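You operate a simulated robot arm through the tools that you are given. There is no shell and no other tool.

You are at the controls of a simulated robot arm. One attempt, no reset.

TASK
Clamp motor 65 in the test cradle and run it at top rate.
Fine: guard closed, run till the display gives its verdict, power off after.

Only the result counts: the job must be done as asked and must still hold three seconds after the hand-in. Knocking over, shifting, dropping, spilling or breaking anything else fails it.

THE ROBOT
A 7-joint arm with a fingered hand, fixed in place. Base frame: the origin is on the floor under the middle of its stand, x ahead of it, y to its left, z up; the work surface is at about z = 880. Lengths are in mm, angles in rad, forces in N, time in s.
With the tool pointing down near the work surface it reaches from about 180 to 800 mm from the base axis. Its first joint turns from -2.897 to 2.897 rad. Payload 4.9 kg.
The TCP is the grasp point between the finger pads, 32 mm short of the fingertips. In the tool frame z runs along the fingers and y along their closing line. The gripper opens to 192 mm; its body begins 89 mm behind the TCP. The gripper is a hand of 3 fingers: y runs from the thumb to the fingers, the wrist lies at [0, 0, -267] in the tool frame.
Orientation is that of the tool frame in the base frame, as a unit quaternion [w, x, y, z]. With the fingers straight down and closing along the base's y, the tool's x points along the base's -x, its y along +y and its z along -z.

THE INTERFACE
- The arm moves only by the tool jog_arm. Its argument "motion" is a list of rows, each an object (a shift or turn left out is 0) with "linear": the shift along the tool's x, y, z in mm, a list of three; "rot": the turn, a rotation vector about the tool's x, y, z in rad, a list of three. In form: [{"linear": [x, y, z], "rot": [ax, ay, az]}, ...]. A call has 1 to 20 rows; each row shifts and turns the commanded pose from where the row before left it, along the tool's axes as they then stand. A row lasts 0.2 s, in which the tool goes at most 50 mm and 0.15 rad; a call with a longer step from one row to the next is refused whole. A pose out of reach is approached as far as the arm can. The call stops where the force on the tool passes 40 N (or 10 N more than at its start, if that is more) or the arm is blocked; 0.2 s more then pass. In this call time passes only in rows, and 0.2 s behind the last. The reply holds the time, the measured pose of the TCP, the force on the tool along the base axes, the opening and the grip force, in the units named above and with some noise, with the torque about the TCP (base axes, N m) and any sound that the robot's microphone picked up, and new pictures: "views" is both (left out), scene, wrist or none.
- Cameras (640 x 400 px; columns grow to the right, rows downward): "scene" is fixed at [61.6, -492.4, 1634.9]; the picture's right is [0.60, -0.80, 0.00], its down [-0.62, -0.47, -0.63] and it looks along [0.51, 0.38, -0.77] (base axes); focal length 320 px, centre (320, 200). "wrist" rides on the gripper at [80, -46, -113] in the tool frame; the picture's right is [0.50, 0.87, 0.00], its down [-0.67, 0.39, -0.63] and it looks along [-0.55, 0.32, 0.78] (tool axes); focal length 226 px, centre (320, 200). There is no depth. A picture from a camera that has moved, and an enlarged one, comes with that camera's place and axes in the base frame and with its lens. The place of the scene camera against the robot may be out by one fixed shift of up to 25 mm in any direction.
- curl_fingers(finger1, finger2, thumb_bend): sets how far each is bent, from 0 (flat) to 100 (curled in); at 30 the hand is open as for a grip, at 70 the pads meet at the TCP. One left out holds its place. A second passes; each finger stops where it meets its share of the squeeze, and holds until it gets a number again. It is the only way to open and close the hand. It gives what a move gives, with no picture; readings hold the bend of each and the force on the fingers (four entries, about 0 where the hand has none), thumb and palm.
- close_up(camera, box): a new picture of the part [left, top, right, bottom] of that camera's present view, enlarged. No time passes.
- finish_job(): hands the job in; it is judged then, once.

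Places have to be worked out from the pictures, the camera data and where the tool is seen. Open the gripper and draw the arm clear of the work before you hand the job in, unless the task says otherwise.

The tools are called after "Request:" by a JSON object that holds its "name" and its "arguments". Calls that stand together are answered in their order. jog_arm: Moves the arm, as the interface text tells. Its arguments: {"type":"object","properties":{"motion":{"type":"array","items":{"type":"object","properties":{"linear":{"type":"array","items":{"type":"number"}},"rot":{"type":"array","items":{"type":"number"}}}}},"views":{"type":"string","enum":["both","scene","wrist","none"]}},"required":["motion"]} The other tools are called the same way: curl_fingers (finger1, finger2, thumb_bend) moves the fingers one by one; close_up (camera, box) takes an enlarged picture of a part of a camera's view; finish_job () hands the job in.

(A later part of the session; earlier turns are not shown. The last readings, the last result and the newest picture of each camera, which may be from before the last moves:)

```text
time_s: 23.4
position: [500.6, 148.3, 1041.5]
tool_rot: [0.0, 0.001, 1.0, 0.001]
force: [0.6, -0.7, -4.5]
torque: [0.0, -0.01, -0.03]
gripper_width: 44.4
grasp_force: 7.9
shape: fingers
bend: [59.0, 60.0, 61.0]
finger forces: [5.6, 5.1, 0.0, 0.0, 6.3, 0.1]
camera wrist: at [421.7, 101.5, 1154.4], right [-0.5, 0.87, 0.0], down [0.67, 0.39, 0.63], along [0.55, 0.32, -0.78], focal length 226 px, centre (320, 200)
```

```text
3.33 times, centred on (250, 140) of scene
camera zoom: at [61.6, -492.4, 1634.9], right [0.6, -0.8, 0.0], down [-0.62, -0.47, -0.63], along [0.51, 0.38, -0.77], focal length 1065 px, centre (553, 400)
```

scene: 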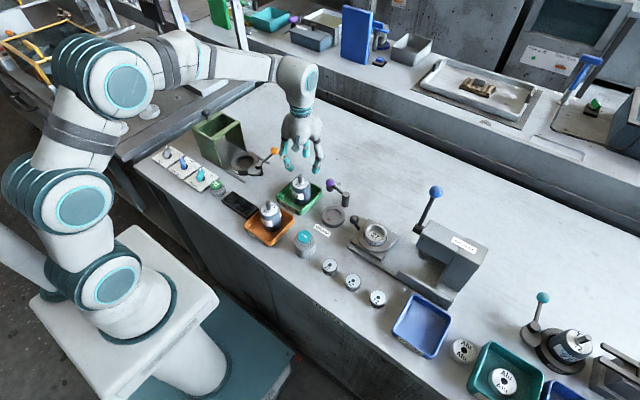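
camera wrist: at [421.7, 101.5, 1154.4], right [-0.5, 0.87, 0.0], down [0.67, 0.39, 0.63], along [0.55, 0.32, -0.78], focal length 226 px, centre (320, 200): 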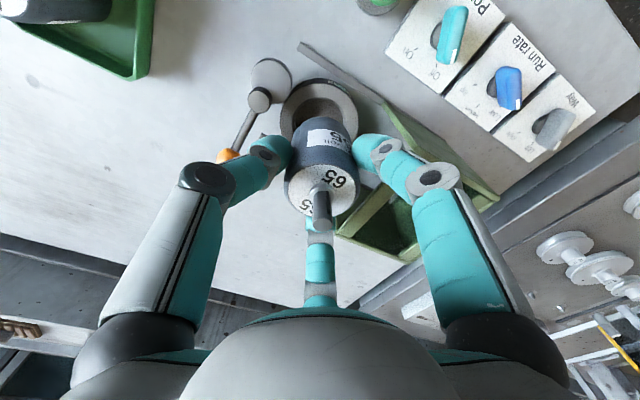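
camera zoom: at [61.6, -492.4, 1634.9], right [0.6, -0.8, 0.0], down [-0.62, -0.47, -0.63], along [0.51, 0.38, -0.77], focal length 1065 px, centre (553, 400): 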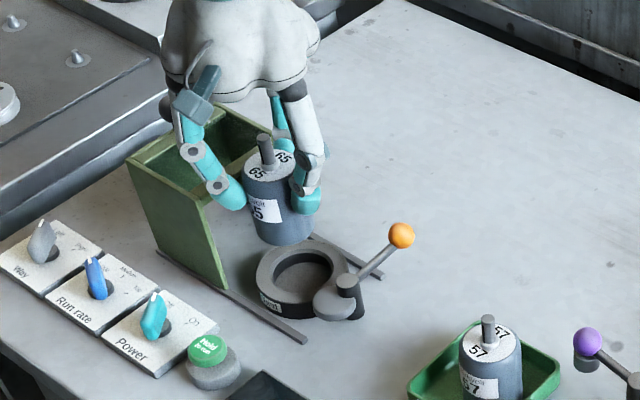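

The motor hangs above the cradle; before lowering I zoom in to check alignment of motor axis and ring precisely.

Request:
{"name": "close_up", "arguments": {"camera": "wrist", "box": [260, 60, 380, 140]}}

Request:
{"name": "close_up", "arguments": {"camera": "wrist", "box": [270, 110, 370, 240]}}

Request:
{"name": "close_up", "arguments": {"camera": "scene", "box": [220, 90, 300, 190]}}

```text
5.00 times, centred on (320, 100) of wrist
camera zoom: at [421.7, 101.5, 1154.4], right [-0.5, 0.87, 0.0], down [0.67, 0.39, 0.63], along [0.55, 0.32, -0.78], focal length 1130 px, centre (320, 700)
```

zoom: 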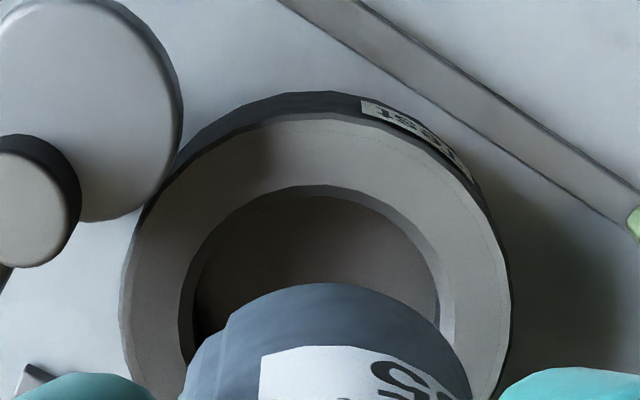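

```text
3.08 times, centred on (320, 175) of wrist
camera zoom: at [421.7, 101.5, 1154.4], right [-0.5, 0.87, 0.0], down [0.67, 0.39, 0.63], along [0.55, 0.32, -0.78], focal length 696 px, centre (320, 277)
```

zoom: 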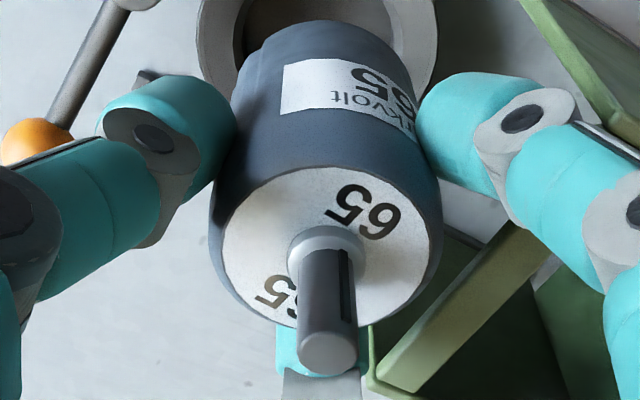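

```text
4.00 times, centred on (260, 140) of scene
camera zoom: at [61.6, -492.4, 1634.9], right [0.6, -0.8, 0.0], down [-0.62, -0.47, -0.63], along [0.51, 0.38, -0.77], focal length 1278 px, centre (560, 440)
```

zoom: 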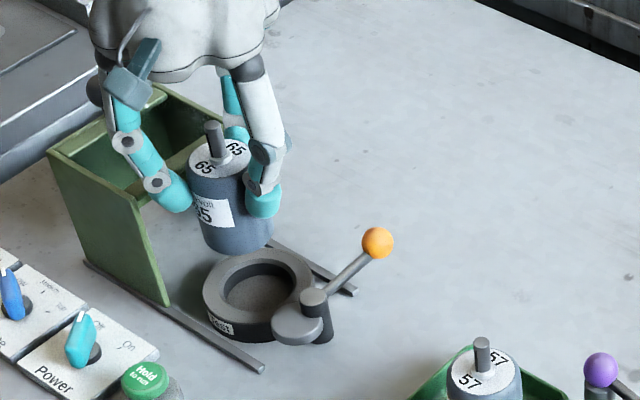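

Ring centre works out at ≈(505,149), the motor axis at ≈(501,149): a correction of about +4 mm in x. I correct and lower until the motor bottom is ~15 mm above the ring, then check again.

Request:
{"name": "jog_arm", "arguments": {"motion": [{"linear": [-4.2, -0.4, 5]}, {"linear": [0, 0, 20]}, {"linear": [0, 0, 20]}], "views": "none"}}

Request:
{"name": "close_up", "arguments": {"camera": "wrist", "box": [260, 80, 380, 180]}}

Request:
{"name": "close_up", "arguments": {"camera": "scene", "box": [220, 90, 300, 190]}}

```text
time_s: 24.1
position: [504.6, 147.9, 996.2]
tool_rot: [0.0, 0.001, 1.0, 0.001]
force: [-0.5, -1.0, -4.9]
torque: [0.0, 0.02, 0.01]
gripper_width: 44.3
grasp_force: 8.4
shape: fingers
bend: [59.0, 60.0, 61.0]
finger forces: [5.4, 5.1, 0.0, 0.0, 6.2, 0.0]
```

```text
4.00 times, centred on (320, 130) of wrist
camera zoom: at [426.2, 101.1, 1109.0], right [-0.5, 0.87, 0.0], down [0.67, 0.39, 0.63], along [0.55, 0.32, -0.77], focal length 904 px, centre (320, 480)
```

zoom: 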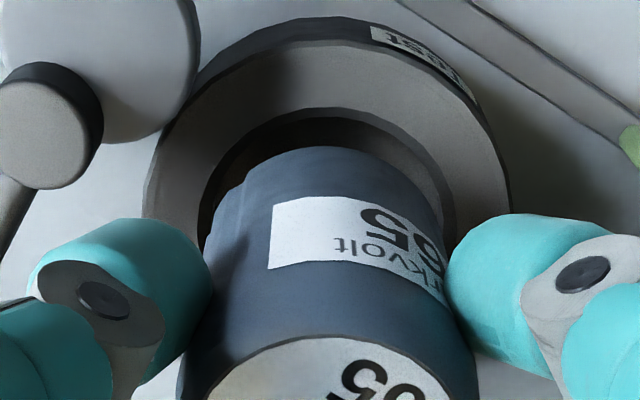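

```text
4.00 times, centred on (260, 140) of scene
camera zoom: at [61.6, -492.4, 1634.9], right [0.6, -0.8, 0.0], down [-0.62, -0.47, -0.63], along [0.51, 0.38, -0.77], focal length 1278 px, centre (560, 440)
```

zoom: 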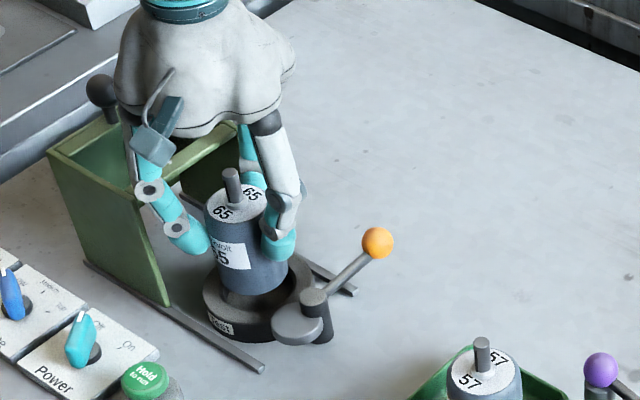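

Motor bottom and ring are aligned within about 1 mm. Lowering into the ring in small steps while watching force.

Request:
{"name": "jog_arm", "arguments": {"motion": [{"linear": [0, 0, 8]}, {"linear": [0, 0, 5]}, {"linear": [0, 0, 3]}, {"linear": [0, 0, 3]}], "views": "none"}}

Request:
{"name": "close_up", "arguments": {"camera": "wrist", "box": [240, 80, 400, 200]}}

Request:
{"name": "close_up", "arguments": {"camera": "scene", "box": [220, 90, 300, 190]}}

```text
time_s: 25.1
position: [504.0, 147.1, 977.0]
tool_rot: [0.001, 0.001, 1.0, 0.001]
force: [0.0, 0.2, -4.2]
torque: [0.03, 0.01, 0.02]
gripper_width: 44.0
grasp_force: 8.7
shape: fingers
bend: [59.0, 60.0, 61.0]
finger forces: [5.6, 5.2, 0.0, 0.0, 6.3, 0.0]
```

```text
3.33 times, centred on (320, 140) of wrist
camera zoom: at [425.6, 100.8, 1090.4], right [-0.5, 0.87, 0.0], down [0.67, 0.39, 0.63], along [0.55, 0.32, -0.77], focal length 754 px, centre (320, 400)
```

zoom: 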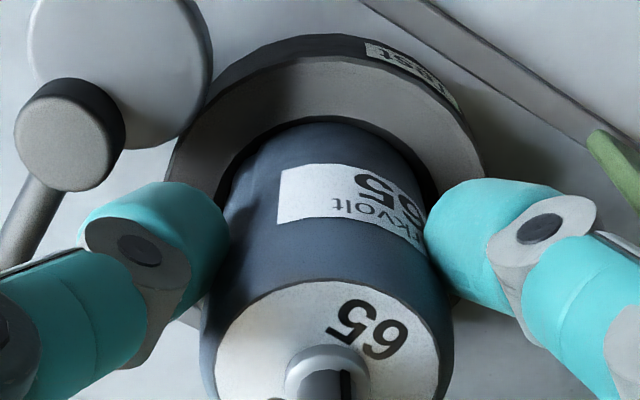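

```text
4.00 times, centred on (260, 140) of scene
camera zoom: at [61.6, -492.4, 1634.9], right [0.6, -0.8, 0.0], down [-0.62, -0.47, -0.63], along [0.51, 0.38, -0.77], focal length 1278 px, centre (560, 440)
```

zoom: 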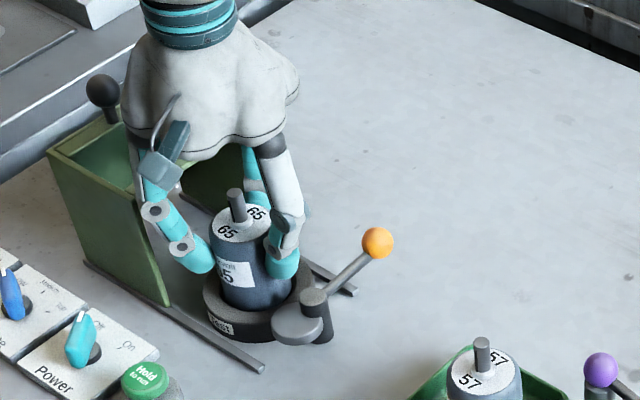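

The motor is entering the hole with no contact force. Continuing down in 2 mm rows until it seats.

Request:
{"name": "jog_arm", "arguments": {"motion": [{"linear": [0, 0, 2]}, {"linear": [0, 0, 2]}, {"linear": [0, 0, 2]}, {"linear": [0, 0, 2]}], "views": "none"}}

Request:
{"name": "jog_arm", "arguments": {"motion": [{"linear": [0, 0, 1.5]}, {"linear": [0, 0, 1.5]}], "views": "none"}}

Request:
{"name": "close_up", "arguments": {"camera": "wrist", "box": [240, 80, 400, 200]}}

```text
time_s: 26.1
position: [504.9, 146.5, 968.1]
tool_rot: [0.0, 0.001, 1.0, 0.001]
force: [0.0, 0.3, -4.1]
torque: [0.03, -0.03, -0.02]
gripper_width: 44.3
grasp_force: 8.9
shape: fingers
bend: [59.0, 60.0, 61.0]
finger forces: [5.6, 5.2, 0.0, 0.0, 6.3, 0.0]
```

```text
time_s: 26.8
position: [505.2, 147.0, 965.5]
tool_rot: [0.0, 0.001, 1.0, 0.002]
force: [0.0, -1.8, -3.6]
torque: [0.02, 0.01, 0.01]
gripper_width: 44.1
grasp_force: 9.1
shape: fingers
bend: [59.0, 60.0, 61.0]
finger forces: [5.7, 5.1, 0.1, 0.0, 6.5, 0.0]
```

```text
3.33 times, centred on (320, 140) of wrist
camera zoom: at [426.1, 101.1, 1079.5], right [-0.5, 0.87, 0.0], down [0.67, 0.39, 0.63], along [0.55, 0.32, -0.77], focal length 754 px, centre (320, 400)
```

zoom: 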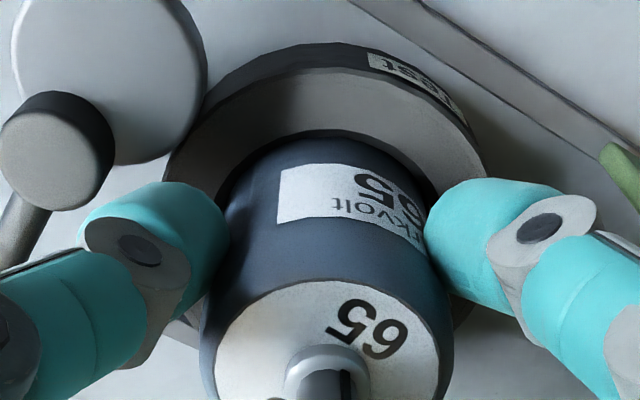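

Still carrying most of the weight; a few more 1 mm rows until it sits on the floor of the ring.

Request:
{"name": "jog_arm", "arguments": {"motion": [{"linear": [0, 0, 1]}, {"linear": [0, 0, 1]}], "views": "none"}}

Request:
{"name": "jog_arm", "arguments": {"motion": [{"linear": [0, 0, 1]}, {"linear": [0, 0, 1]}], "views": "none"}}

```text
time_s: 27.4
position: [505.0, 146.7, 965.0]
tool_rot: [0.001, 0.0, 1.0, 0.0]
force: [-2.5, -1.2, 6.7]
torque: [-0.01, 0.08, -0.01]
gripper_width: 44.5
grasp_force: 9.8
shape: fingers
bend: [59.0, 60.0, 61.0]
finger forces: [6.8, 5.4, 0.0, 0.0, 7.8, 0.0]
```

```text
time_s: 27.9
position: [506.1, 148.5, 963.2]
tool_rot: [0.001, 0.0, 1.0, 0.002]
force: [-3.9, -2.6, 18.4]
torque: [-0.1, 0.12, -0.03]
gripper_width: 44.1
grasp_force: 12.3
shape: fingers
bend: [59.0, 60.0, 61.0]
finger forces: [8.4, 6.6, 0.0, 0.1, 9.8, 0.1]
```

Contact at TCP ≈964.5 matches the expected ring floor. I verify visually before releasing.

Request:
{"name": "close_up", "arguments": {"camera": "scene", "box": [220, 100, 300, 180]}}

Request:
{"name": "close_up", "arguments": {"camera": "wrist", "box": [240, 80, 400, 240]}}

```text
5.00 times, centred on (260, 140) of scene
camera zoom: at [61.6, -492.4, 1634.9], right [0.6, -0.8, 0.0], down [-0.62, -0.47, -0.63], along [0.51, 0.38, -0.77], focal length 1598 px, centre (620, 500)
```

zoom: 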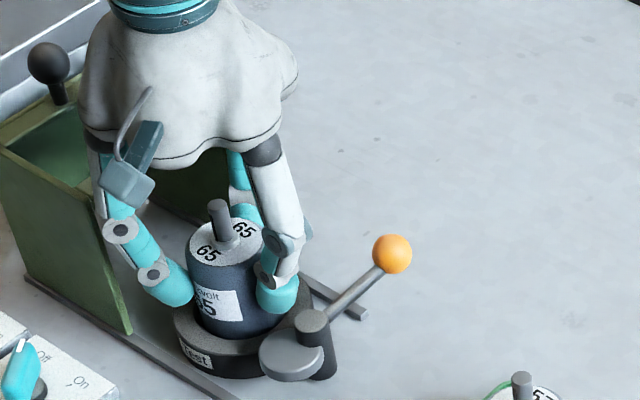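

```text
2.50 times, centred on (320, 160) of wrist
camera zoom: at [426.3, 101.2, 1076.8], right [-0.5, 0.87, 0.0], down [0.67, 0.38, 0.64], along [0.55, 0.32, -0.77], focal length 565 px, centre (320, 300)
```

zoom: 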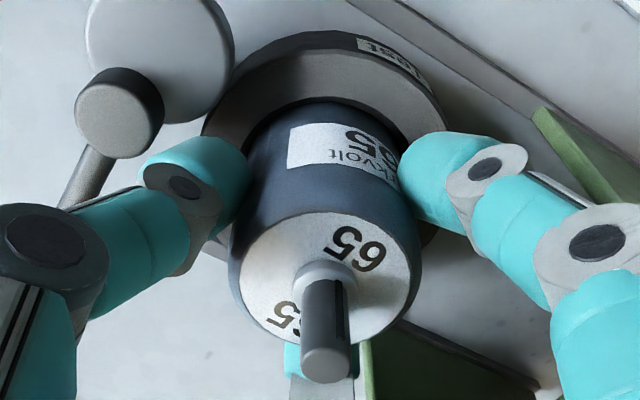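

The motor sits in the ring. I release slightly (to 54), then to 46, keeping the hand still.

Request:
{"name": "curl_fingers", "arguments": {"finger1": 54, "finger2": 54, "thumb_bend": 54}}

Request:
{"name": "curl_fingers", "arguments": {"finger1": 47, "finger2": 47, "thumb_bend": 48}}

Request:
{"name": "close_up", "arguments": {"camera": "scene", "box": [220, 100, 300, 180]}}

Request:
{"name": "close_up", "arguments": {"camera": "wrist", "box": [160, 60, 480, 260]}}

```text
time_s: 28.9
position: [504.5, 147.8, 962.7]
tool_rot: [-0.001, 0.001, 1.0, 0.001]
force: [0.3, 1.7, 0.2]
torque: [0.06, 0.03, -0.06]
gripper_width: 63.8
grasp_force: 1.3
shape: fingers
bend: [54.0, 54.0, 55.0]
finger forces: [0.1, 0.1, 0.1, 0.0, 2.0, 0.0]
```

```text
time_s: 29.9
position: [504.6, 148.0, 962.1]
tool_rot: [0.001, 0.001, 1.0, 0.001]
force: [-1.7, 14.6, 2.8]
torque: [0.34, 0.01, -0.01]
gripper_width: 79.9
grasp_force: 7.0
shape: fingers
bend: [47.0, 47.0, 54.0]
finger forces: [0.1, 0.1, 0.0, 0.0, 13.4, 0.0]
```

```text
5.00 times, centred on (260, 140) of scene
camera zoom: at [61.6, -492.4, 1634.9], right [0.6, -0.8, 0.0], down [-0.62, -0.47, -0.63], along [0.51, 0.38, -0.77], focal length 1598 px, centre (620, 500)
```

zoom: 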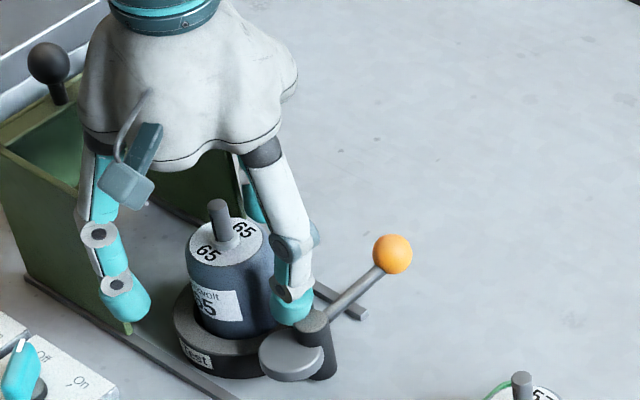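

```text
2.00 times, centred on (320, 160) of wrist
camera zoom: at [426.0, 101.4, 1075.5], right [-0.5, 0.87, 0.0], down [0.67, 0.39, 0.63], along [0.55, 0.32, -0.77], focal length 452 px, centre (320, 280)
```

zoom: 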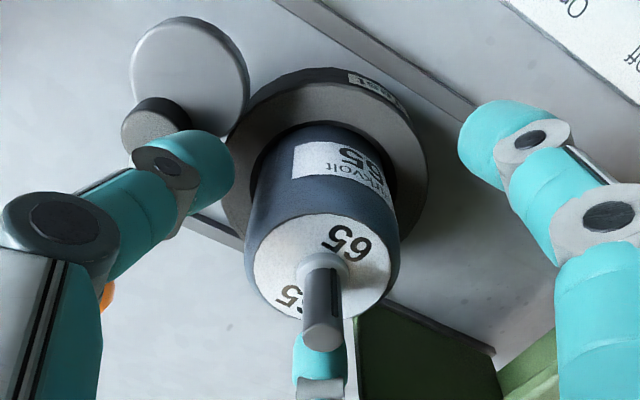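

The thumb met the lever post on opening (13 N). I bring the thumb back in to 56 to unload it, then lift straight up.

Request:
{"name": "curl_fingers", "arguments": {"thumb_bend": 56}}

Request:
{"name": "close_up", "arguments": {"camera": "wrist", "box": [160, 60, 480, 260]}}

```text
time_s: 30.9
position: [503.8, 146.4, 961.3]
tool_rot: [0.0, 0.001, 1.0, 0.001]
force: [-0.5, -0.2, 0.5]
torque: [-0.04, 0.0, 0.01]
gripper_width: 77.8
grasp_force: 0.1
shape: fingers
bend: [47.0, 47.0, 56.0]
finger forces: [0.0, 0.1, 0.0, 0.0, 0.0, 0.0]
```

```text
2.00 times, centred on (320, 160) of wrist
camera zoom: at [425.9, 101.0, 1075.3], right [-0.5, 0.87, 0.0], down [0.67, 0.39, 0.63], along [0.55, 0.32, -0.77], focal length 452 px, centre (320, 280)
```

zoom: 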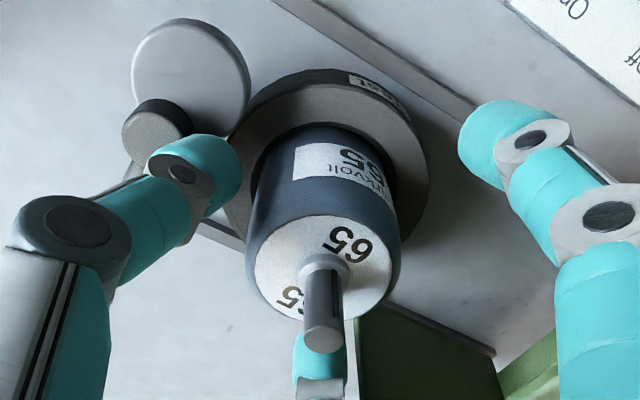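

All forces are zero and the motor stands alone. Lifting straight up, slowly first.

Request:
{"name": "jog_arm", "arguments": {"motion": [{"linear": [0, 0, -8]}, {"linear": [0, 0, -12]}, {"linear": [0, 0, -20]}, {"linear": [0, 0, -30]}, {"linear": [0, 0, -30]}], "views": "both"}}

Request:
{"name": "close_up", "arguments": {"camera": "wrist", "box": [220, 60, 420, 220]}}

Request:
{"name": "close_up", "arguments": {"camera": "scene", "box": [200, 100, 300, 180]}}

```text
time_s: 32.1
position: [505.2, 146.7, 1061.6]
tool_rot: [0.001, 0.001, 1.0, 0.001]
force: [0.0, 0.2, 0.0]
torque: [0.01, 0.0, -0.01]
gripper_width: 78.0
grasp_force: 0.1
shape: fingers
bend: [47.0, 47.0, 56.0]
finger forces: [0.1, 0.0, 0.1, 0.1, 0.0, 0.0]
camera wrist: at [426.3, 100.5, 1175.3], right [-0.5, 0.87, 0.0], down [0.67, 0.39, 0.63], along [0.55, 0.32, -0.78], focal length 226 px, centre (320, 200)
```

scene: 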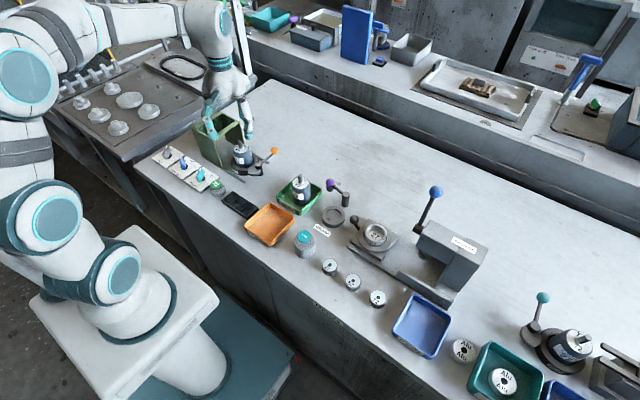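
wrist: 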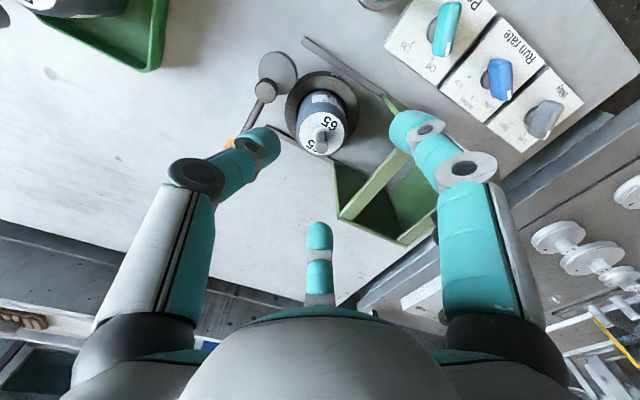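

```text
2.50 times, centred on (320, 140) of wrist
camera zoom: at [426.3, 100.5, 1175.3], right [-0.5, 0.87, 0.0], down [0.67, 0.39, 0.63], along [0.55, 0.32, -0.78], focal length 565 px, centre (320, 350)
```

zoom: 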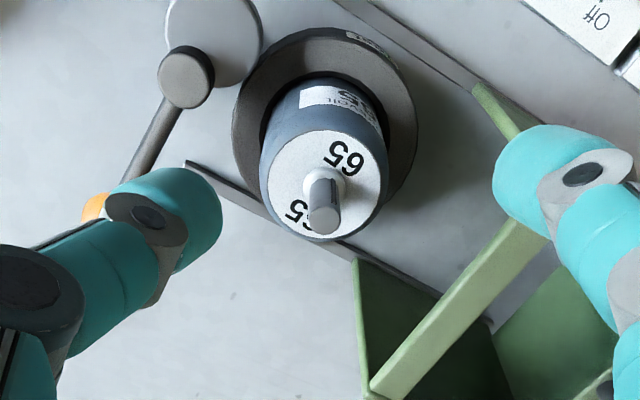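

```text
5.00 times, centred on (250, 140) of scene
camera zoom: at [61.6, -492.4, 1634.9], right [0.6, -0.8, 0.0], down [-0.62, -0.47, -0.63], along [0.51, 0.38, -0.77], focal length 1598 px, centre (670, 500)
```

zoom: 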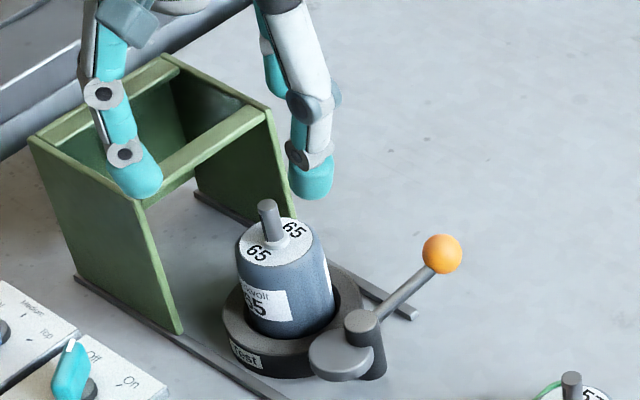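

Motor 65 stands in the test cradle. Next the cam lever: ball at ≈(576,77,937), pivot at ≈(505,83). I'll move over the ball, turning the hand about 37° clockwise so the lever rod passes between two fingers.

Request:
{"name": "jog_arm", "arguments": {"motion": [{"linear": [-23, -23, 0]}, {"linear": [-23, -23, 0]}, {"linear": [-23.5, -23.5, 0]}, {"rot": [0, 0, 0.13]}, {"rot": [0, 0, 0.13]}, {"rot": [0, 0, 0.13]}, {"rot": [0, 0, 0.13]}, {"rot": [0, 0, 0.126]}], "views": "none"}}

Request:
{"name": "curl_fingers", "arguments": {"finger1": 50, "finger2": 50, "thumb_bend": 50}}

Request:
{"name": "close_up", "arguments": {"camera": "wrist", "box": [0, 0, 640, 400]}}

Request:
{"name": "close_up", "arguments": {"camera": "wrist", "box": [240, 80, 400, 220]}}

```text
time_s: 34.0
position: [573.9, 76.1, 1061.8]
tool_rot: [0.0, 0.32, 0.947, 0.002]
force: [-0.5, -0.5, -0.2]
torque: [-0.03, 0.0, -0.01]
gripper_width: 78.1
grasp_force: 0.0
shape: fingers
bend: [47.0, 47.0, 56.0]
finger forces: [0.0, 0.0, 0.0, 0.0, 0.1, 0.1]
```

```text
time_s: 35.0
position: [574.3, 77.9, 1062.3]
tool_rot: [0.0, 0.318, 0.948, 0.001]
force: [0.4, 0.2, -0.2]
torque: [0.0, 0.0, 0.02]
gripper_width: 84.4
grasp_force: 0.1
shape: fingers
bend: [50.0, 50.0, 50.0]
finger forces: [0.0, 0.0, 0.0, 0.0, 0.0, 0.0]
```

```text
1.00 times, centred on (320, 200) of wrist (not enlarged: the box is as wide or as high as the picture)
camera zoom: at [483.8, 88.3, 1175.7], right [0.12, 0.99, 0.0], down [0.77, -0.1, 0.63], along [0.63, -0.08, -0.78], focal length 226 px, centre (320, 200)
```

zoom: 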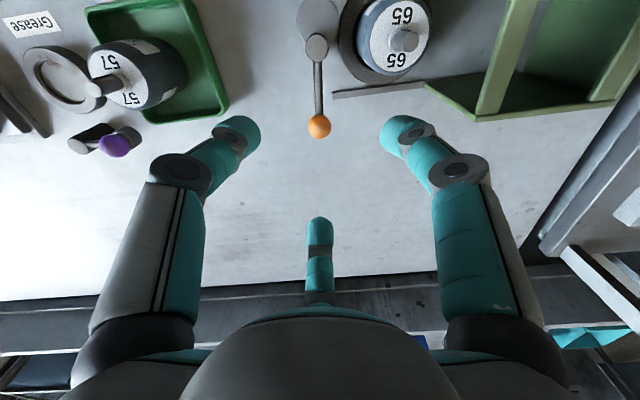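

```text
2.86 times, centred on (320, 150) of wrist
camera zoom: at [483.8, 88.3, 1175.7], right [0.12, 0.99, 0.0], down [0.77, -0.1, 0.63], along [0.63, -0.08, -0.78], focal length 646 px, centre (320, 343)
```

zoom: 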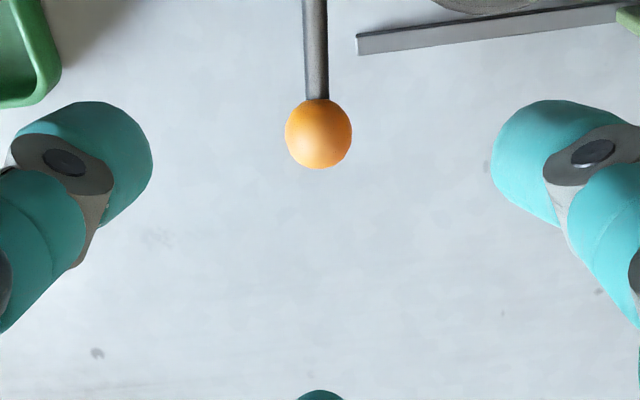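

The ball sits exactly on the hand axis and the rod runs toward the camera, between two fingers. Descending to TCP z≈966.

Request:
{"name": "jog_arm", "arguments": {"motion": [{"linear": [0, 0, 25]}, {"linear": [0, 0, 25]}, {"linear": [0, 0, 25]}, {"linear": [0, 0, 12]}, {"linear": [0, 0, 9]}], "views": "wrist"}}

Request:
{"name": "curl_fingers", "arguments": {"finger1": 61, "finger2": 61, "thumb_bend": 61}}

Request:
{"name": "close_up", "arguments": {"camera": "wrist", "box": [200, 80, 440, 260]}}

Request:
{"name": "close_up", "arguments": {"camera": "scene", "box": [220, 90, 340, 190]}}

```text
time_s: 36.1
position: [572.8, 76.7, 964.9]
tool_rot: [0.001, 0.318, 0.948, 0.0]
force: [-0.7, -0.3, 0.6]
torque: [-0.03, -0.01, 0.0]
gripper_width: 84.6
grasp_force: 0.0
shape: fingers
bend: [50.0, 50.0, 50.0]
finger forces: [0.1, 0.0, 0.0, 0.1, 0.0, 0.0]
camera wrist: at [483.5, 88.6, 1079.0], right [0.12, 0.99, 0.0], down [0.77, -0.1, 0.63], along [0.63, -0.08, -0.78], focal length 226 px, centre (320, 200)
```

wrist: 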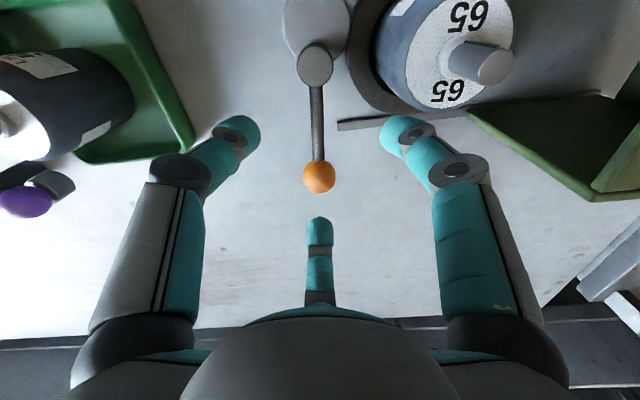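

```text
time_s: 37.1
position: [573.4, 77.2, 965.6]
tool_rot: [0.0, 0.318, 0.948, 0.001]
force: [-0.4, 0.9, -0.3]
torque: [-0.01, -0.02, -0.01]
gripper_width: 38.4
grasp_force: 0.1
shape: fingers
bend: [61.0, 61.0, 61.0]
finger forces: [0.0, 0.1, 0.0, 0.1, 0.0, 0.0]
```

```text
2.22 times, centred on (320, 170) of wrist
camera zoom: at [483.6, 88.5, 1079.2], right [0.12, 0.99, 0.0], down [0.77, -0.1, 0.63], along [0.63, -0.08, -0.78], focal length 502 px, centre (320, 267)
```

zoom: 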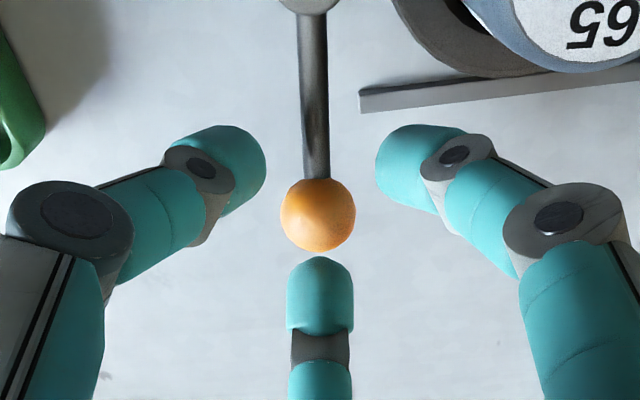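

```text
4.00 times, centred on (280, 140) of scene
camera zoom: at [61.6, -492.4, 1634.9], right [0.6, -0.8, 0.0], down [-0.62, -0.47, -0.63], along [0.51, 0.38, -0.77], focal length 1278 px, centre (480, 440)
```

zoom: 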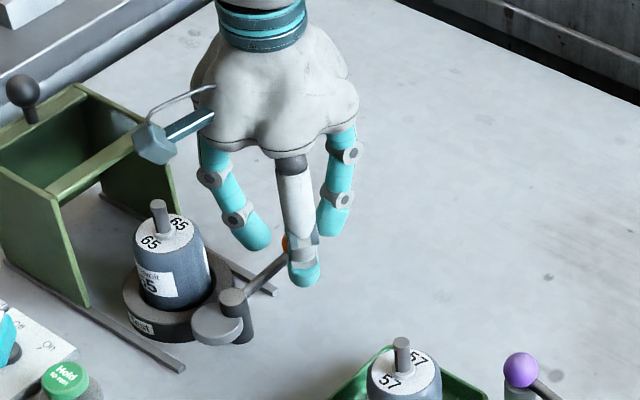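

The ball is caged between the three fingertips. I tighten slightly to 63 and begin sweeping the lever clockwise about its pivot (toward -y), turning the hand with it.

Request:
{"name": "curl_fingers", "arguments": {"finger1": 63, "finger2": 63, "thumb_bend": 63}}

Request:
{"name": "jog_arm", "arguments": {"motion": [{"linear": [-4.7, -8.74, 0], "rot": [0, 0, 0.14]}, {"linear": [-4.7, -8.74, 0], "rot": [0, 0, 0.14]}, {"linear": [-4.7, -8.74, 0], "rot": [0, 0, 0.14]}], "views": "wrist"}}

Request:
{"name": "close_up", "arguments": {"camera": "scene", "box": [220, 90, 340, 190]}}

```text
time_s: 38.1
position: [574.0, 78.3, 965.6]
tool_rot: [-0.001, 0.319, 0.948, 0.002]
force: [-0.2, -0.2, 0.9]
torque: [0.0, -0.02, 0.0]
gripper_width: 30.1
grasp_force: 0.1
shape: fingers
bend: [63.0, 63.0, 63.0]
finger forces: [0.1, 0.1, 0.0, 0.0, 0.1, 0.0]
```

```text
time_s: 39.0
position: [564.7, 49.8, 964.3]
tool_rot: [-0.001, 0.51, 0.86, 0.001]
force: [0.7, 1.0, 1.3]
torque: [0.05, -0.01, 0.01]
gripper_width: 30.4
grasp_force: 0.1
shape: fingers
bend: [63.0, 63.0, 63.0]
finger forces: [0.5, 0.0, 0.0, 0.1, 0.1, 0.1]
camera wrist: at [487.9, 96.9, 1079.1], right [0.52, 0.85, 0.0], down [0.66, -0.4, 0.63], along [0.54, -0.33, -0.78], focal length 226 px, centre (320, 200)
```

wrist: 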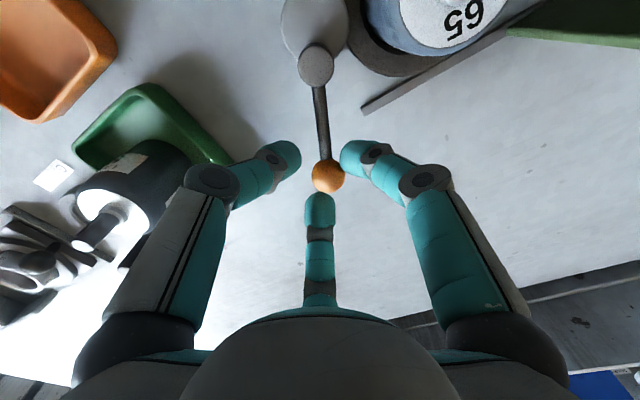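

```text
4.00 times, centred on (280, 140) of scene
camera zoom: at [61.6, -492.4, 1634.9], right [0.6, -0.8, 0.0], down [-0.62, -0.47, -0.63], along [0.51, 0.38, -0.77], focal length 1278 px, centre (480, 440)
```

zoom: 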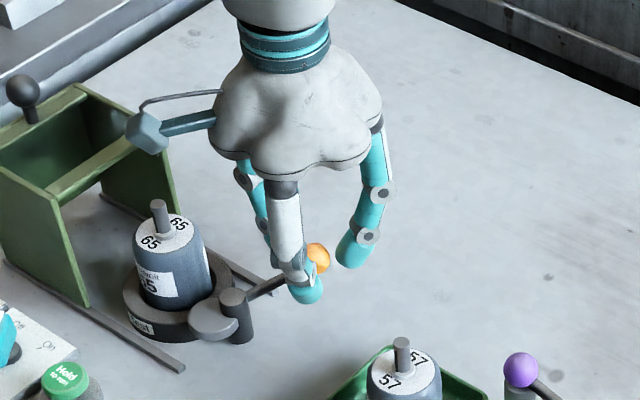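

The lever turns easily with the ball in the cage. Continuing the sweep.

Request:
{"name": "jog_arm", "arguments": {"motion": [{"linear": [-4.7, -8.74, 0], "rot": [0, 0, 0.14]}, {"linear": [-4.7, -8.74, 0], "rot": [0, 0, 0.14]}, {"linear": [-4.7, -8.74, 0], "rot": [0, 0, 0.14]}], "views": "wrist"}}

Request:
{"name": "close_up", "arguments": {"camera": "scene", "box": [220, 90, 340, 190]}}

```text
time_s: 39.8
position: [545.1, 26.8, 965.2]
tool_rot: [-0.001, 0.678, 0.735, 0.0]
force: [0.6, 0.5, -0.2]
torque: [0.04, -0.03, 0.01]
gripper_width: 30.3
grasp_force: 0.7
shape: fingers
bend: [63.0, 63.0, 63.0]
finger forces: [0.6, 0.1, 0.0, 0.1, 0.0, 0.0]
camera wrist: at [495.1, 102.5, 1079.1], right [0.82, 0.57, 0.0], down [0.44, -0.64, 0.63], along [0.36, -0.52, -0.78], focal length 226 px, centre (320, 200)
```

wrist: 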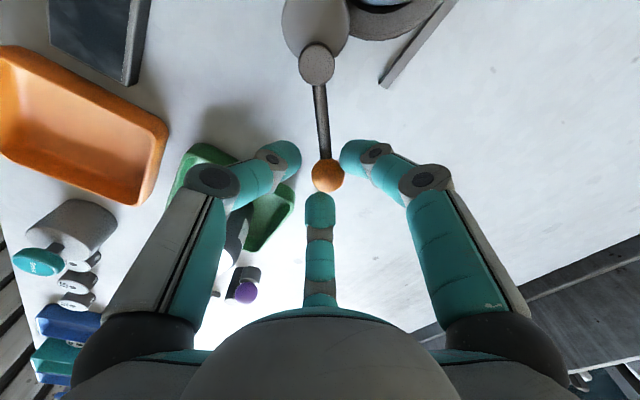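

```text
4.00 times, centred on (280, 140) of scene
camera zoom: at [61.6, -492.4, 1634.9], right [0.6, -0.8, 0.0], down [-0.62, -0.47, -0.63], along [0.51, 0.38, -0.77], focal length 1278 px, centre (480, 440)
```

zoom: 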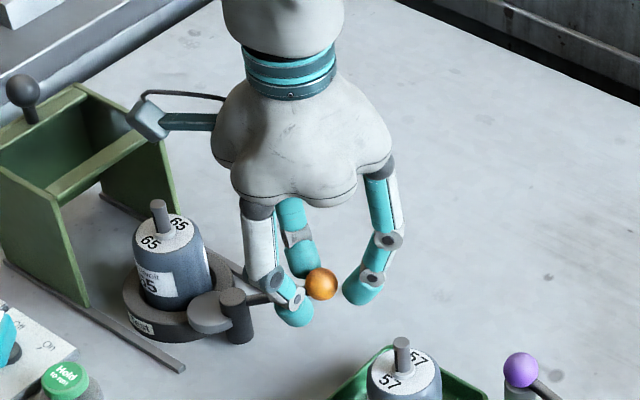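

Lever at about -50°, no resistance yet. Continuing three more rows.

Request:
{"name": "jog_arm", "arguments": {"motion": [{"linear": [-4.7, -8.74, 0], "rot": [0, 0, 0.14]}, {"linear": [-4.7, -8.74, 0], "rot": [0, 0, 0.14]}, {"linear": [-4.7, -8.74, 0], "rot": [0, 0, 0.14]}], "views": "wrist"}}

Request:
{"name": "close_up", "arguments": {"camera": "scene", "box": [220, 90, 340, 190]}}

Request:
{"name": "close_up", "arguments": {"camera": "wrist", "box": [240, 0, 440, 140]}}

```text
time_s: 40.5
position: [519.8, 14.5, 966.1]
tool_rot: [-0.001, 0.816, 0.578, 0.001]
force: [1.8, 1.6, 1.8]
torque: [0.03, 0.03, 0.01]
gripper_width: 30.4
grasp_force: 0.1
shape: fingers
bend: [63.0, 63.0, 63.0]
finger forces: [0.5, 0.1, 0.0, 0.1, 0.0, 0.1]
camera wrist: at [503.3, 104.3, 1079.2], right [0.98, 0.18, 0.0], down [0.14, -0.76, 0.63], along [0.12, -0.62, -0.78], focal length 226 px, centre (320, 200)
```

wrist: 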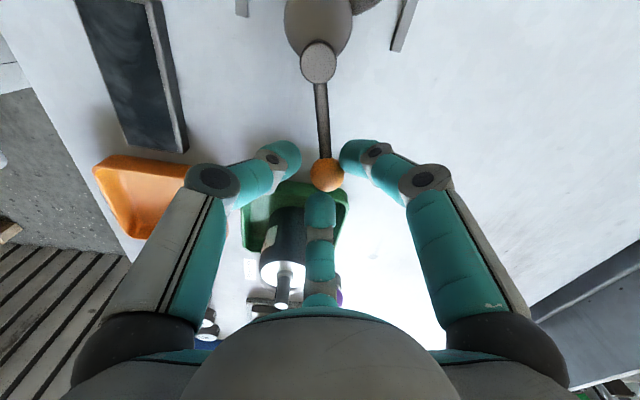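

```text
4.00 times, centred on (280, 140) of scene
camera zoom: at [61.6, -492.4, 1634.9], right [0.6, -0.8, 0.0], down [-0.62, -0.47, -0.63], along [0.51, 0.38, -0.77], focal length 1278 px, centre (480, 440)
```

zoom: 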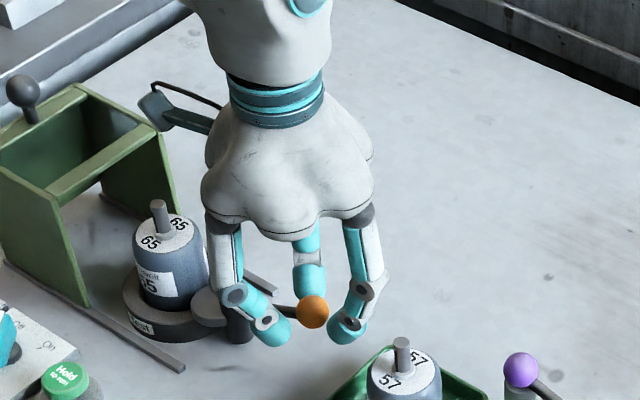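

```text
2.86 times, centred on (340, 70) of wrist
camera zoom: at [503.3, 104.3, 1079.2], right [0.98, 0.18, 0.0], down [0.14, -0.76, 0.63], along [0.12, -0.62, -0.78], focal length 646 px, centre (263, 571)
```

zoom: 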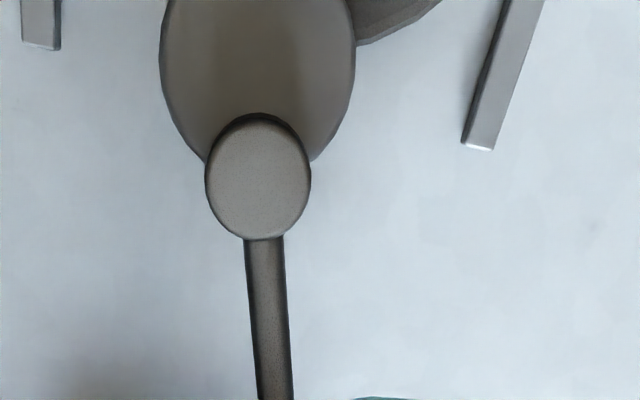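

Lever is near -73° and force barely rising. Continuing with smaller steps, watching the force.

Request:
{"name": "jog_arm", "arguments": {"motion": [{"linear": [-2.4, -4.35, 0], "rot": [0, 0, 0.07]}, {"linear": [-2.4, -4.35, 0], "rot": [0, 0, 0.07]}], "views": "none"}}

Request:
{"name": "jog_arm", "arguments": {"motion": [{"linear": [-2.4, -4.35, 0], "rot": [0, 0, 0.07]}, {"linear": [-2.4, -4.35, 0], "rot": [0, 0, 0.07]}], "views": "wrist"}}

Request:
{"name": "close_up", "arguments": {"camera": "scene", "box": [220, 90, 340, 190]}}

```text
time_s: 41.1
position: [509.9, 13.0, 965.0]
tool_rot: [-0.001, 0.855, 0.519, 0.001]
force: [0.4, 0.7, 0.0]
torque: [0.02, -0.01, 0.03]
gripper_width: 30.3
grasp_force: 0.3
shape: fingers
bend: [63.0, 63.0, 63.0]
finger forces: [0.6, 0.0, 0.0, 0.1, 0.1, 0.1]
```

```text
time_s: 41.8
position: [499.0, 13.0, 966.3]
tool_rot: [-0.001, 0.889, 0.458, 0.001]
force: [3.1, 1.0, 2.4]
torque: [0.02, -0.11, -0.01]
gripper_width: 33.8
grasp_force: 1.5
shape: fingers
bend: [61.0, 63.0, 63.0]
finger forces: [3.4, 0.1, 0.0, 0.0, 0.0, 0.0]
camera wrist: at [509.9, 104.2, 1080.1], right [1.0, -0.09, 0.0], down [-0.07, -0.77, 0.63], along [-0.06, -0.63, -0.78], focal length 226 px, centre (320, 200)
```

wrist: 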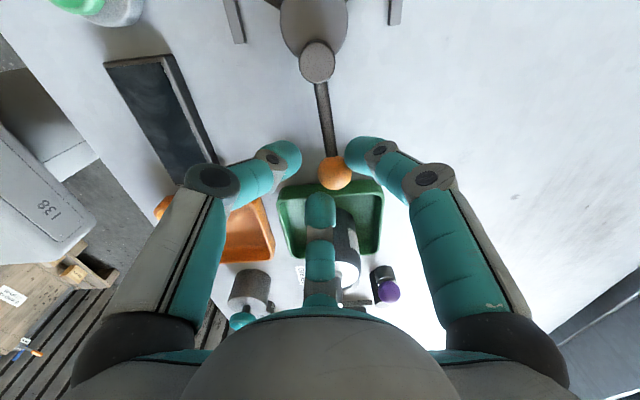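

```text
4.00 times, centred on (280, 140) of scene
camera zoom: at [61.6, -492.4, 1634.9], right [0.6, -0.8, 0.0], down [-0.62, -0.47, -0.63], along [0.51, 0.38, -0.77], focal length 1278 px, centre (480, 440)
```

zoom: 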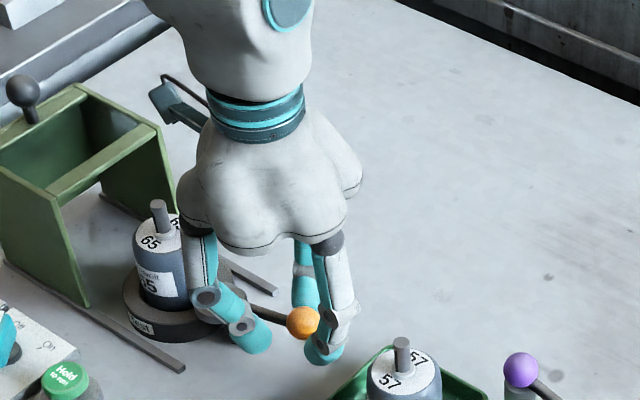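

The finger now feels resistance (3.4 N, finger giving slightly) with the lever near -85°. I push a little further to make sure it is fully home.

Request:
{"name": "jog_arm", "arguments": {"motion": [{"linear": [-2.4, -4.35, 0], "rot": [0, 0, 0.07]}, {"linear": [-2.4, -4.35, 0], "rot": [0, 0, 0.07]}], "views": "wrist"}}

Request:
{"name": "close_up", "arguments": {"camera": "wrist", "box": [240, 0, 440, 200]}}

```text
time_s: 42.4
position: [490.9, 14.9, 965.9]
tool_rot: [0.0, 0.918, 0.395, 0.001]
force: [8.1, 2.9, 5.4]
torque: [0.13, -0.4, 0.03]
gripper_width: 41.2
grasp_force: 3.7
shape: fingers
bend: [58.0, 63.0, 63.0]
finger forces: [8.2, 0.0, 0.1, 0.0, 0.0, 0.0]
camera wrist: at [512.9, 103.4, 1080.2], right [0.97, -0.23, 0.0], down [-0.18, -0.76, 0.63], along [-0.14, -0.61, -0.78], focal length 226 px, centre (320, 200)
```

wrist: 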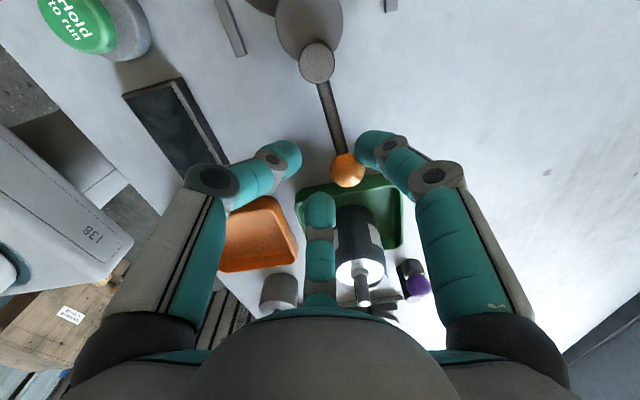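

```text
2.00 times, centred on (340, 100) of wrist
camera zoom: at [512.9, 103.4, 1080.2], right [0.97, -0.23, 0.0], down [-0.18, -0.76, 0.63], along [-0.14, -0.61, -0.78], focal length 452 px, centre (280, 400)
```

zoom: 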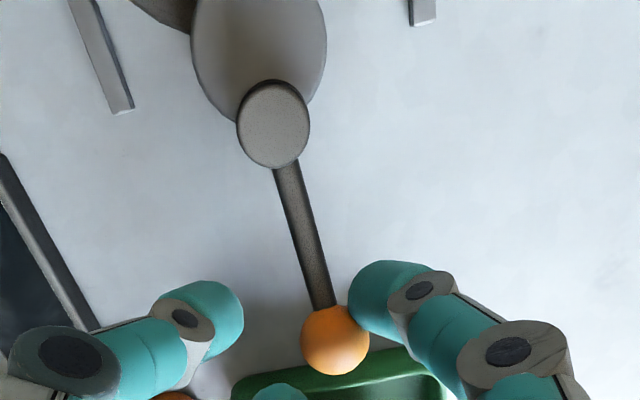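

Ball stayed at ≈(513,13) between 3 N and 8 N of push, so the lever is at its hard stop with the cam facing the motor. I back off slightly, open and lift away.

Request:
{"name": "jog_arm", "arguments": {"motion": [{"linear": [2.8, 4.1, 0], "rot": [0, 0, -0.07]}, {"linear": [2.8, 4.1, 0], "rot": [0, 0, -0.07]}, {"linear": [1.4, 2.0, 0], "rot": [0, 0, -0.035]}], "views": "none"}}

Request:
{"name": "curl_fingers", "arguments": {"finger1": 50, "finger2": 50, "thumb_bend": 50}}

Request:
{"name": "jog_arm", "arguments": {"motion": [{"linear": [0, 0, -15]}, {"linear": [0, 0, -25]}, {"linear": [0, 0, -30]}, {"linear": [0, 0, -30]}], "views": "both"}}

Request:
{"name": "close_up", "arguments": {"camera": "scene", "box": [200, 100, 320, 190]}}

Request:
{"name": "close_up", "arguments": {"camera": "wrist", "box": [220, 0, 420, 180]}}

```text
time_s: 43.1
position: [501.7, 13.7, 964.6]
tool_rot: [-0.001, 0.88, 0.475, 0.0]
force: [0.5, 1.6, -1.2]
torque: [0.04, 0.04, 0.02]
gripper_width: 32.9
grasp_force: 0.6
shape: fingers
bend: [62.0, 63.0, 63.0]
finger forces: [1.3, 0.0, 0.0, 0.0, 0.0, 0.0]
```

```text
time_s: 44.1
position: [502.3, 13.2, 966.7]
tool_rot: [0.0, 0.88, 0.474, 0.001]
force: [0.1, 0.3, 0.2]
torque: [-0.01, 0.0, -0.02]
gripper_width: 83.7
grasp_force: 0.0
shape: fingers
bend: [50.0, 50.0, 50.0]
finger forces: [0.0, 0.1, 0.1, 0.0, 0.0, 0.1]
```

```text
time_s: 45.1
position: [501.3, 14.3, 1065.9]
tool_rot: [0.0, 0.88, 0.474, 0.001]
force: [0.2, -0.6, 0.2]
torque: [0.01, 0.0, 0.02]
gripper_width: 83.7
grasp_force: 0.0
shape: fingers
bend: [50.0, 50.0, 50.0]
finger forces: [0.1, 0.0, 0.0, 0.0, 0.0, 0.0]
camera wrist: at [508.3, 105.3, 1179.5], right [1.0, -0.06, 0.0], down [-0.05, -0.78, 0.63], along [-0.04, -0.63, -0.78], focal length 226 px, centre (320, 200)
```

scene: 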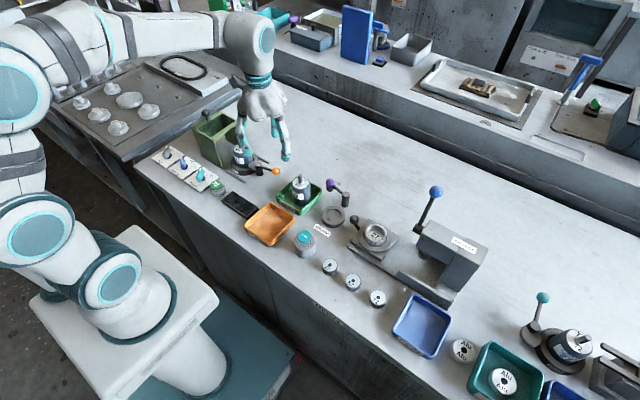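
wrist: 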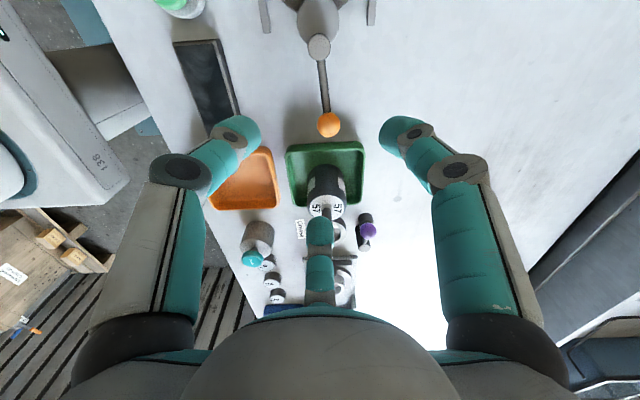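

```text
4.44 times, centred on (260, 145) of scene
camera zoom: at [61.6, -492.4, 1634.9], right [0.6, -0.8, 0.0], down [-0.62, -0.47, -0.63], along [0.51, 0.38, -0.77], focal length 1420 px, centre (587, 444)
```

zoom: 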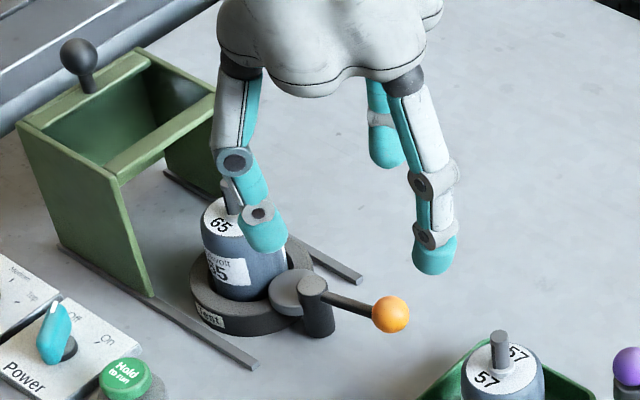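

```text
2.22 times, centred on (320, 90) of wrist
camera zoom: at [508.3, 105.3, 1179.5], right [1.0, -0.06, 0.0], down [-0.05, -0.78, 0.63], along [-0.04, -0.63, -0.78], focal length 502 px, centre (320, 444)
```

zoom: 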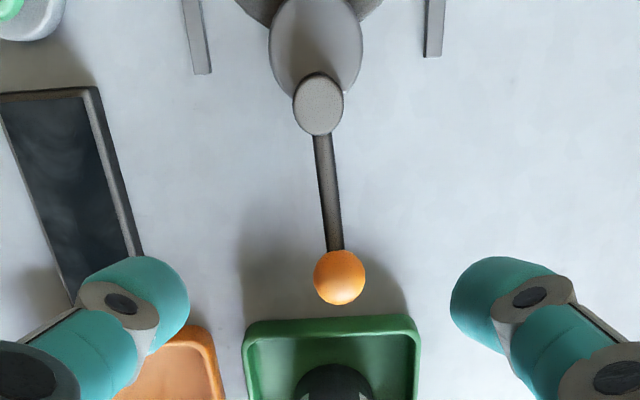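

Lever is home at ≈-84° with the cam against motor 65. Now I rotate the hand back to the standard orientation while rising, to go look at the guard knob.

Request:
{"name": "jog_arm", "arguments": {"motion": [{"linear": [0, 0, -5], "rot": [0, 0, -0.1435]}, {"linear": [0, 0, -5], "rot": [0, 0, -0.1435]}, {"linear": [0, 0, -5], "rot": [0, 0, -0.1435]}, {"linear": [0, 0, -5], "rot": [0, 0, -0.1435]}, {"linear": [0, 0, -5], "rot": [0, 0, -0.1435]}, {"linear": [0, 0, -5], "rot": [0, 0, -0.1435]}, {"linear": [0, 0, -5], "rot": [0, 0, -0.1435]}, {"linear": [0, 0, -5], "rot": [0, 0, -0.1435]}, {"linear": [0, 0, -5], "rot": [0, 0, -0.1435]}, {"linear": [0, 0, -5], "rot": [0, 0, -0.1435]}, {"linear": [0, 0, -5], "rot": [0, 0, -0.1435]}, {"linear": [0, 0, -5], "rot": [0, 0, -0.1435]}, {"linear": [0, 0, -5], "rot": [0, 0, -0.1435]}, {"linear": [0, 0, -5], "rot": [0, 0, -0.1435]}, {"linear": [0, 0, -5], "rot": [0, 0, -0.144]}], "views": "none"}}

Request:
{"name": "jog_arm", "arguments": {"motion": [{"linear": [15, 40, 0]}, {"linear": [15, 40, 0]}, {"linear": [15, 40, 0]}, {"linear": [15, 40, 0]}, {"linear": [15, 40, 0]}, {"linear": [5, 20, 0]}], "views": "both"}}

Request:
{"name": "close_up", "arguments": {"camera": "wrist", "box": [220, 100, 420, 260]}}

```text
time_s: 48.4
position: [501.6, 12.7, 1141.1]
tool_rot: [0.0, -0.001, 1.0, 0.001]
force: [0.6, 0.3, -0.7]
torque: [0.01, -0.03, 0.0]
gripper_width: 83.6
grasp_force: 0.1
shape: fingers
bend: [50.0, 50.0, 50.0]
finger forces: [0.0, 0.0, 0.0, 0.0, 0.0, 0.0]
```

```text
time_s: 49.8
position: [421.4, 233.5, 1138.9]
tool_rot: [0.0, 0.0, 1.0, 0.0]
force: [1.4, 0.6, 0.6]
torque: [0.03, -0.05, -0.02]
gripper_width: 83.9
grasp_force: 0.1
shape: fingers
bend: [50.0, 50.0, 50.0]
finger forces: [0.1, 0.0, 0.0, 0.0, 0.0, 0.1]
camera wrist: at [343.3, 188.1, 1254.5], right [-0.5, 0.87, 0.0], down [0.67, 0.39, 0.63], along [0.55, 0.32, -0.77], focal length 226 px, centre (320, 200)
```

scene: 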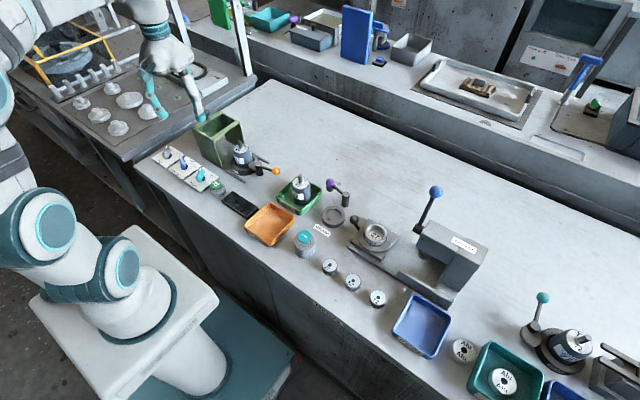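
wrist: 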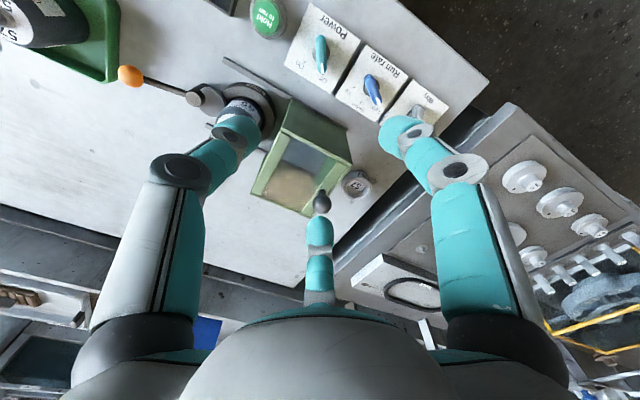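

```text
2.50 times, centred on (320, 180) of wrist
camera zoom: at [343.3, 188.1, 1254.5], right [-0.5, 0.87, 0.0], down [0.67, 0.39, 0.63], along [0.55, 0.32, -0.77], focal length 565 px, centre (320, 250)
```

zoom: 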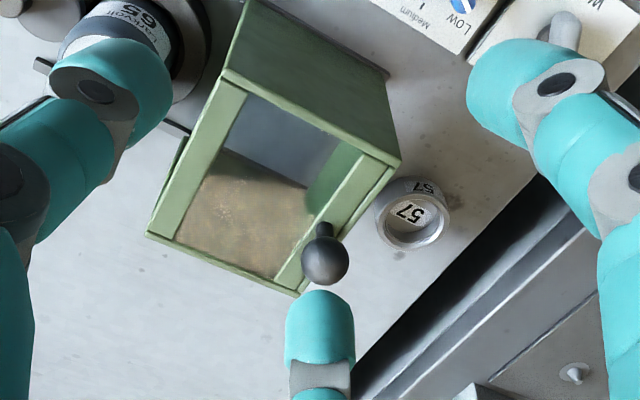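

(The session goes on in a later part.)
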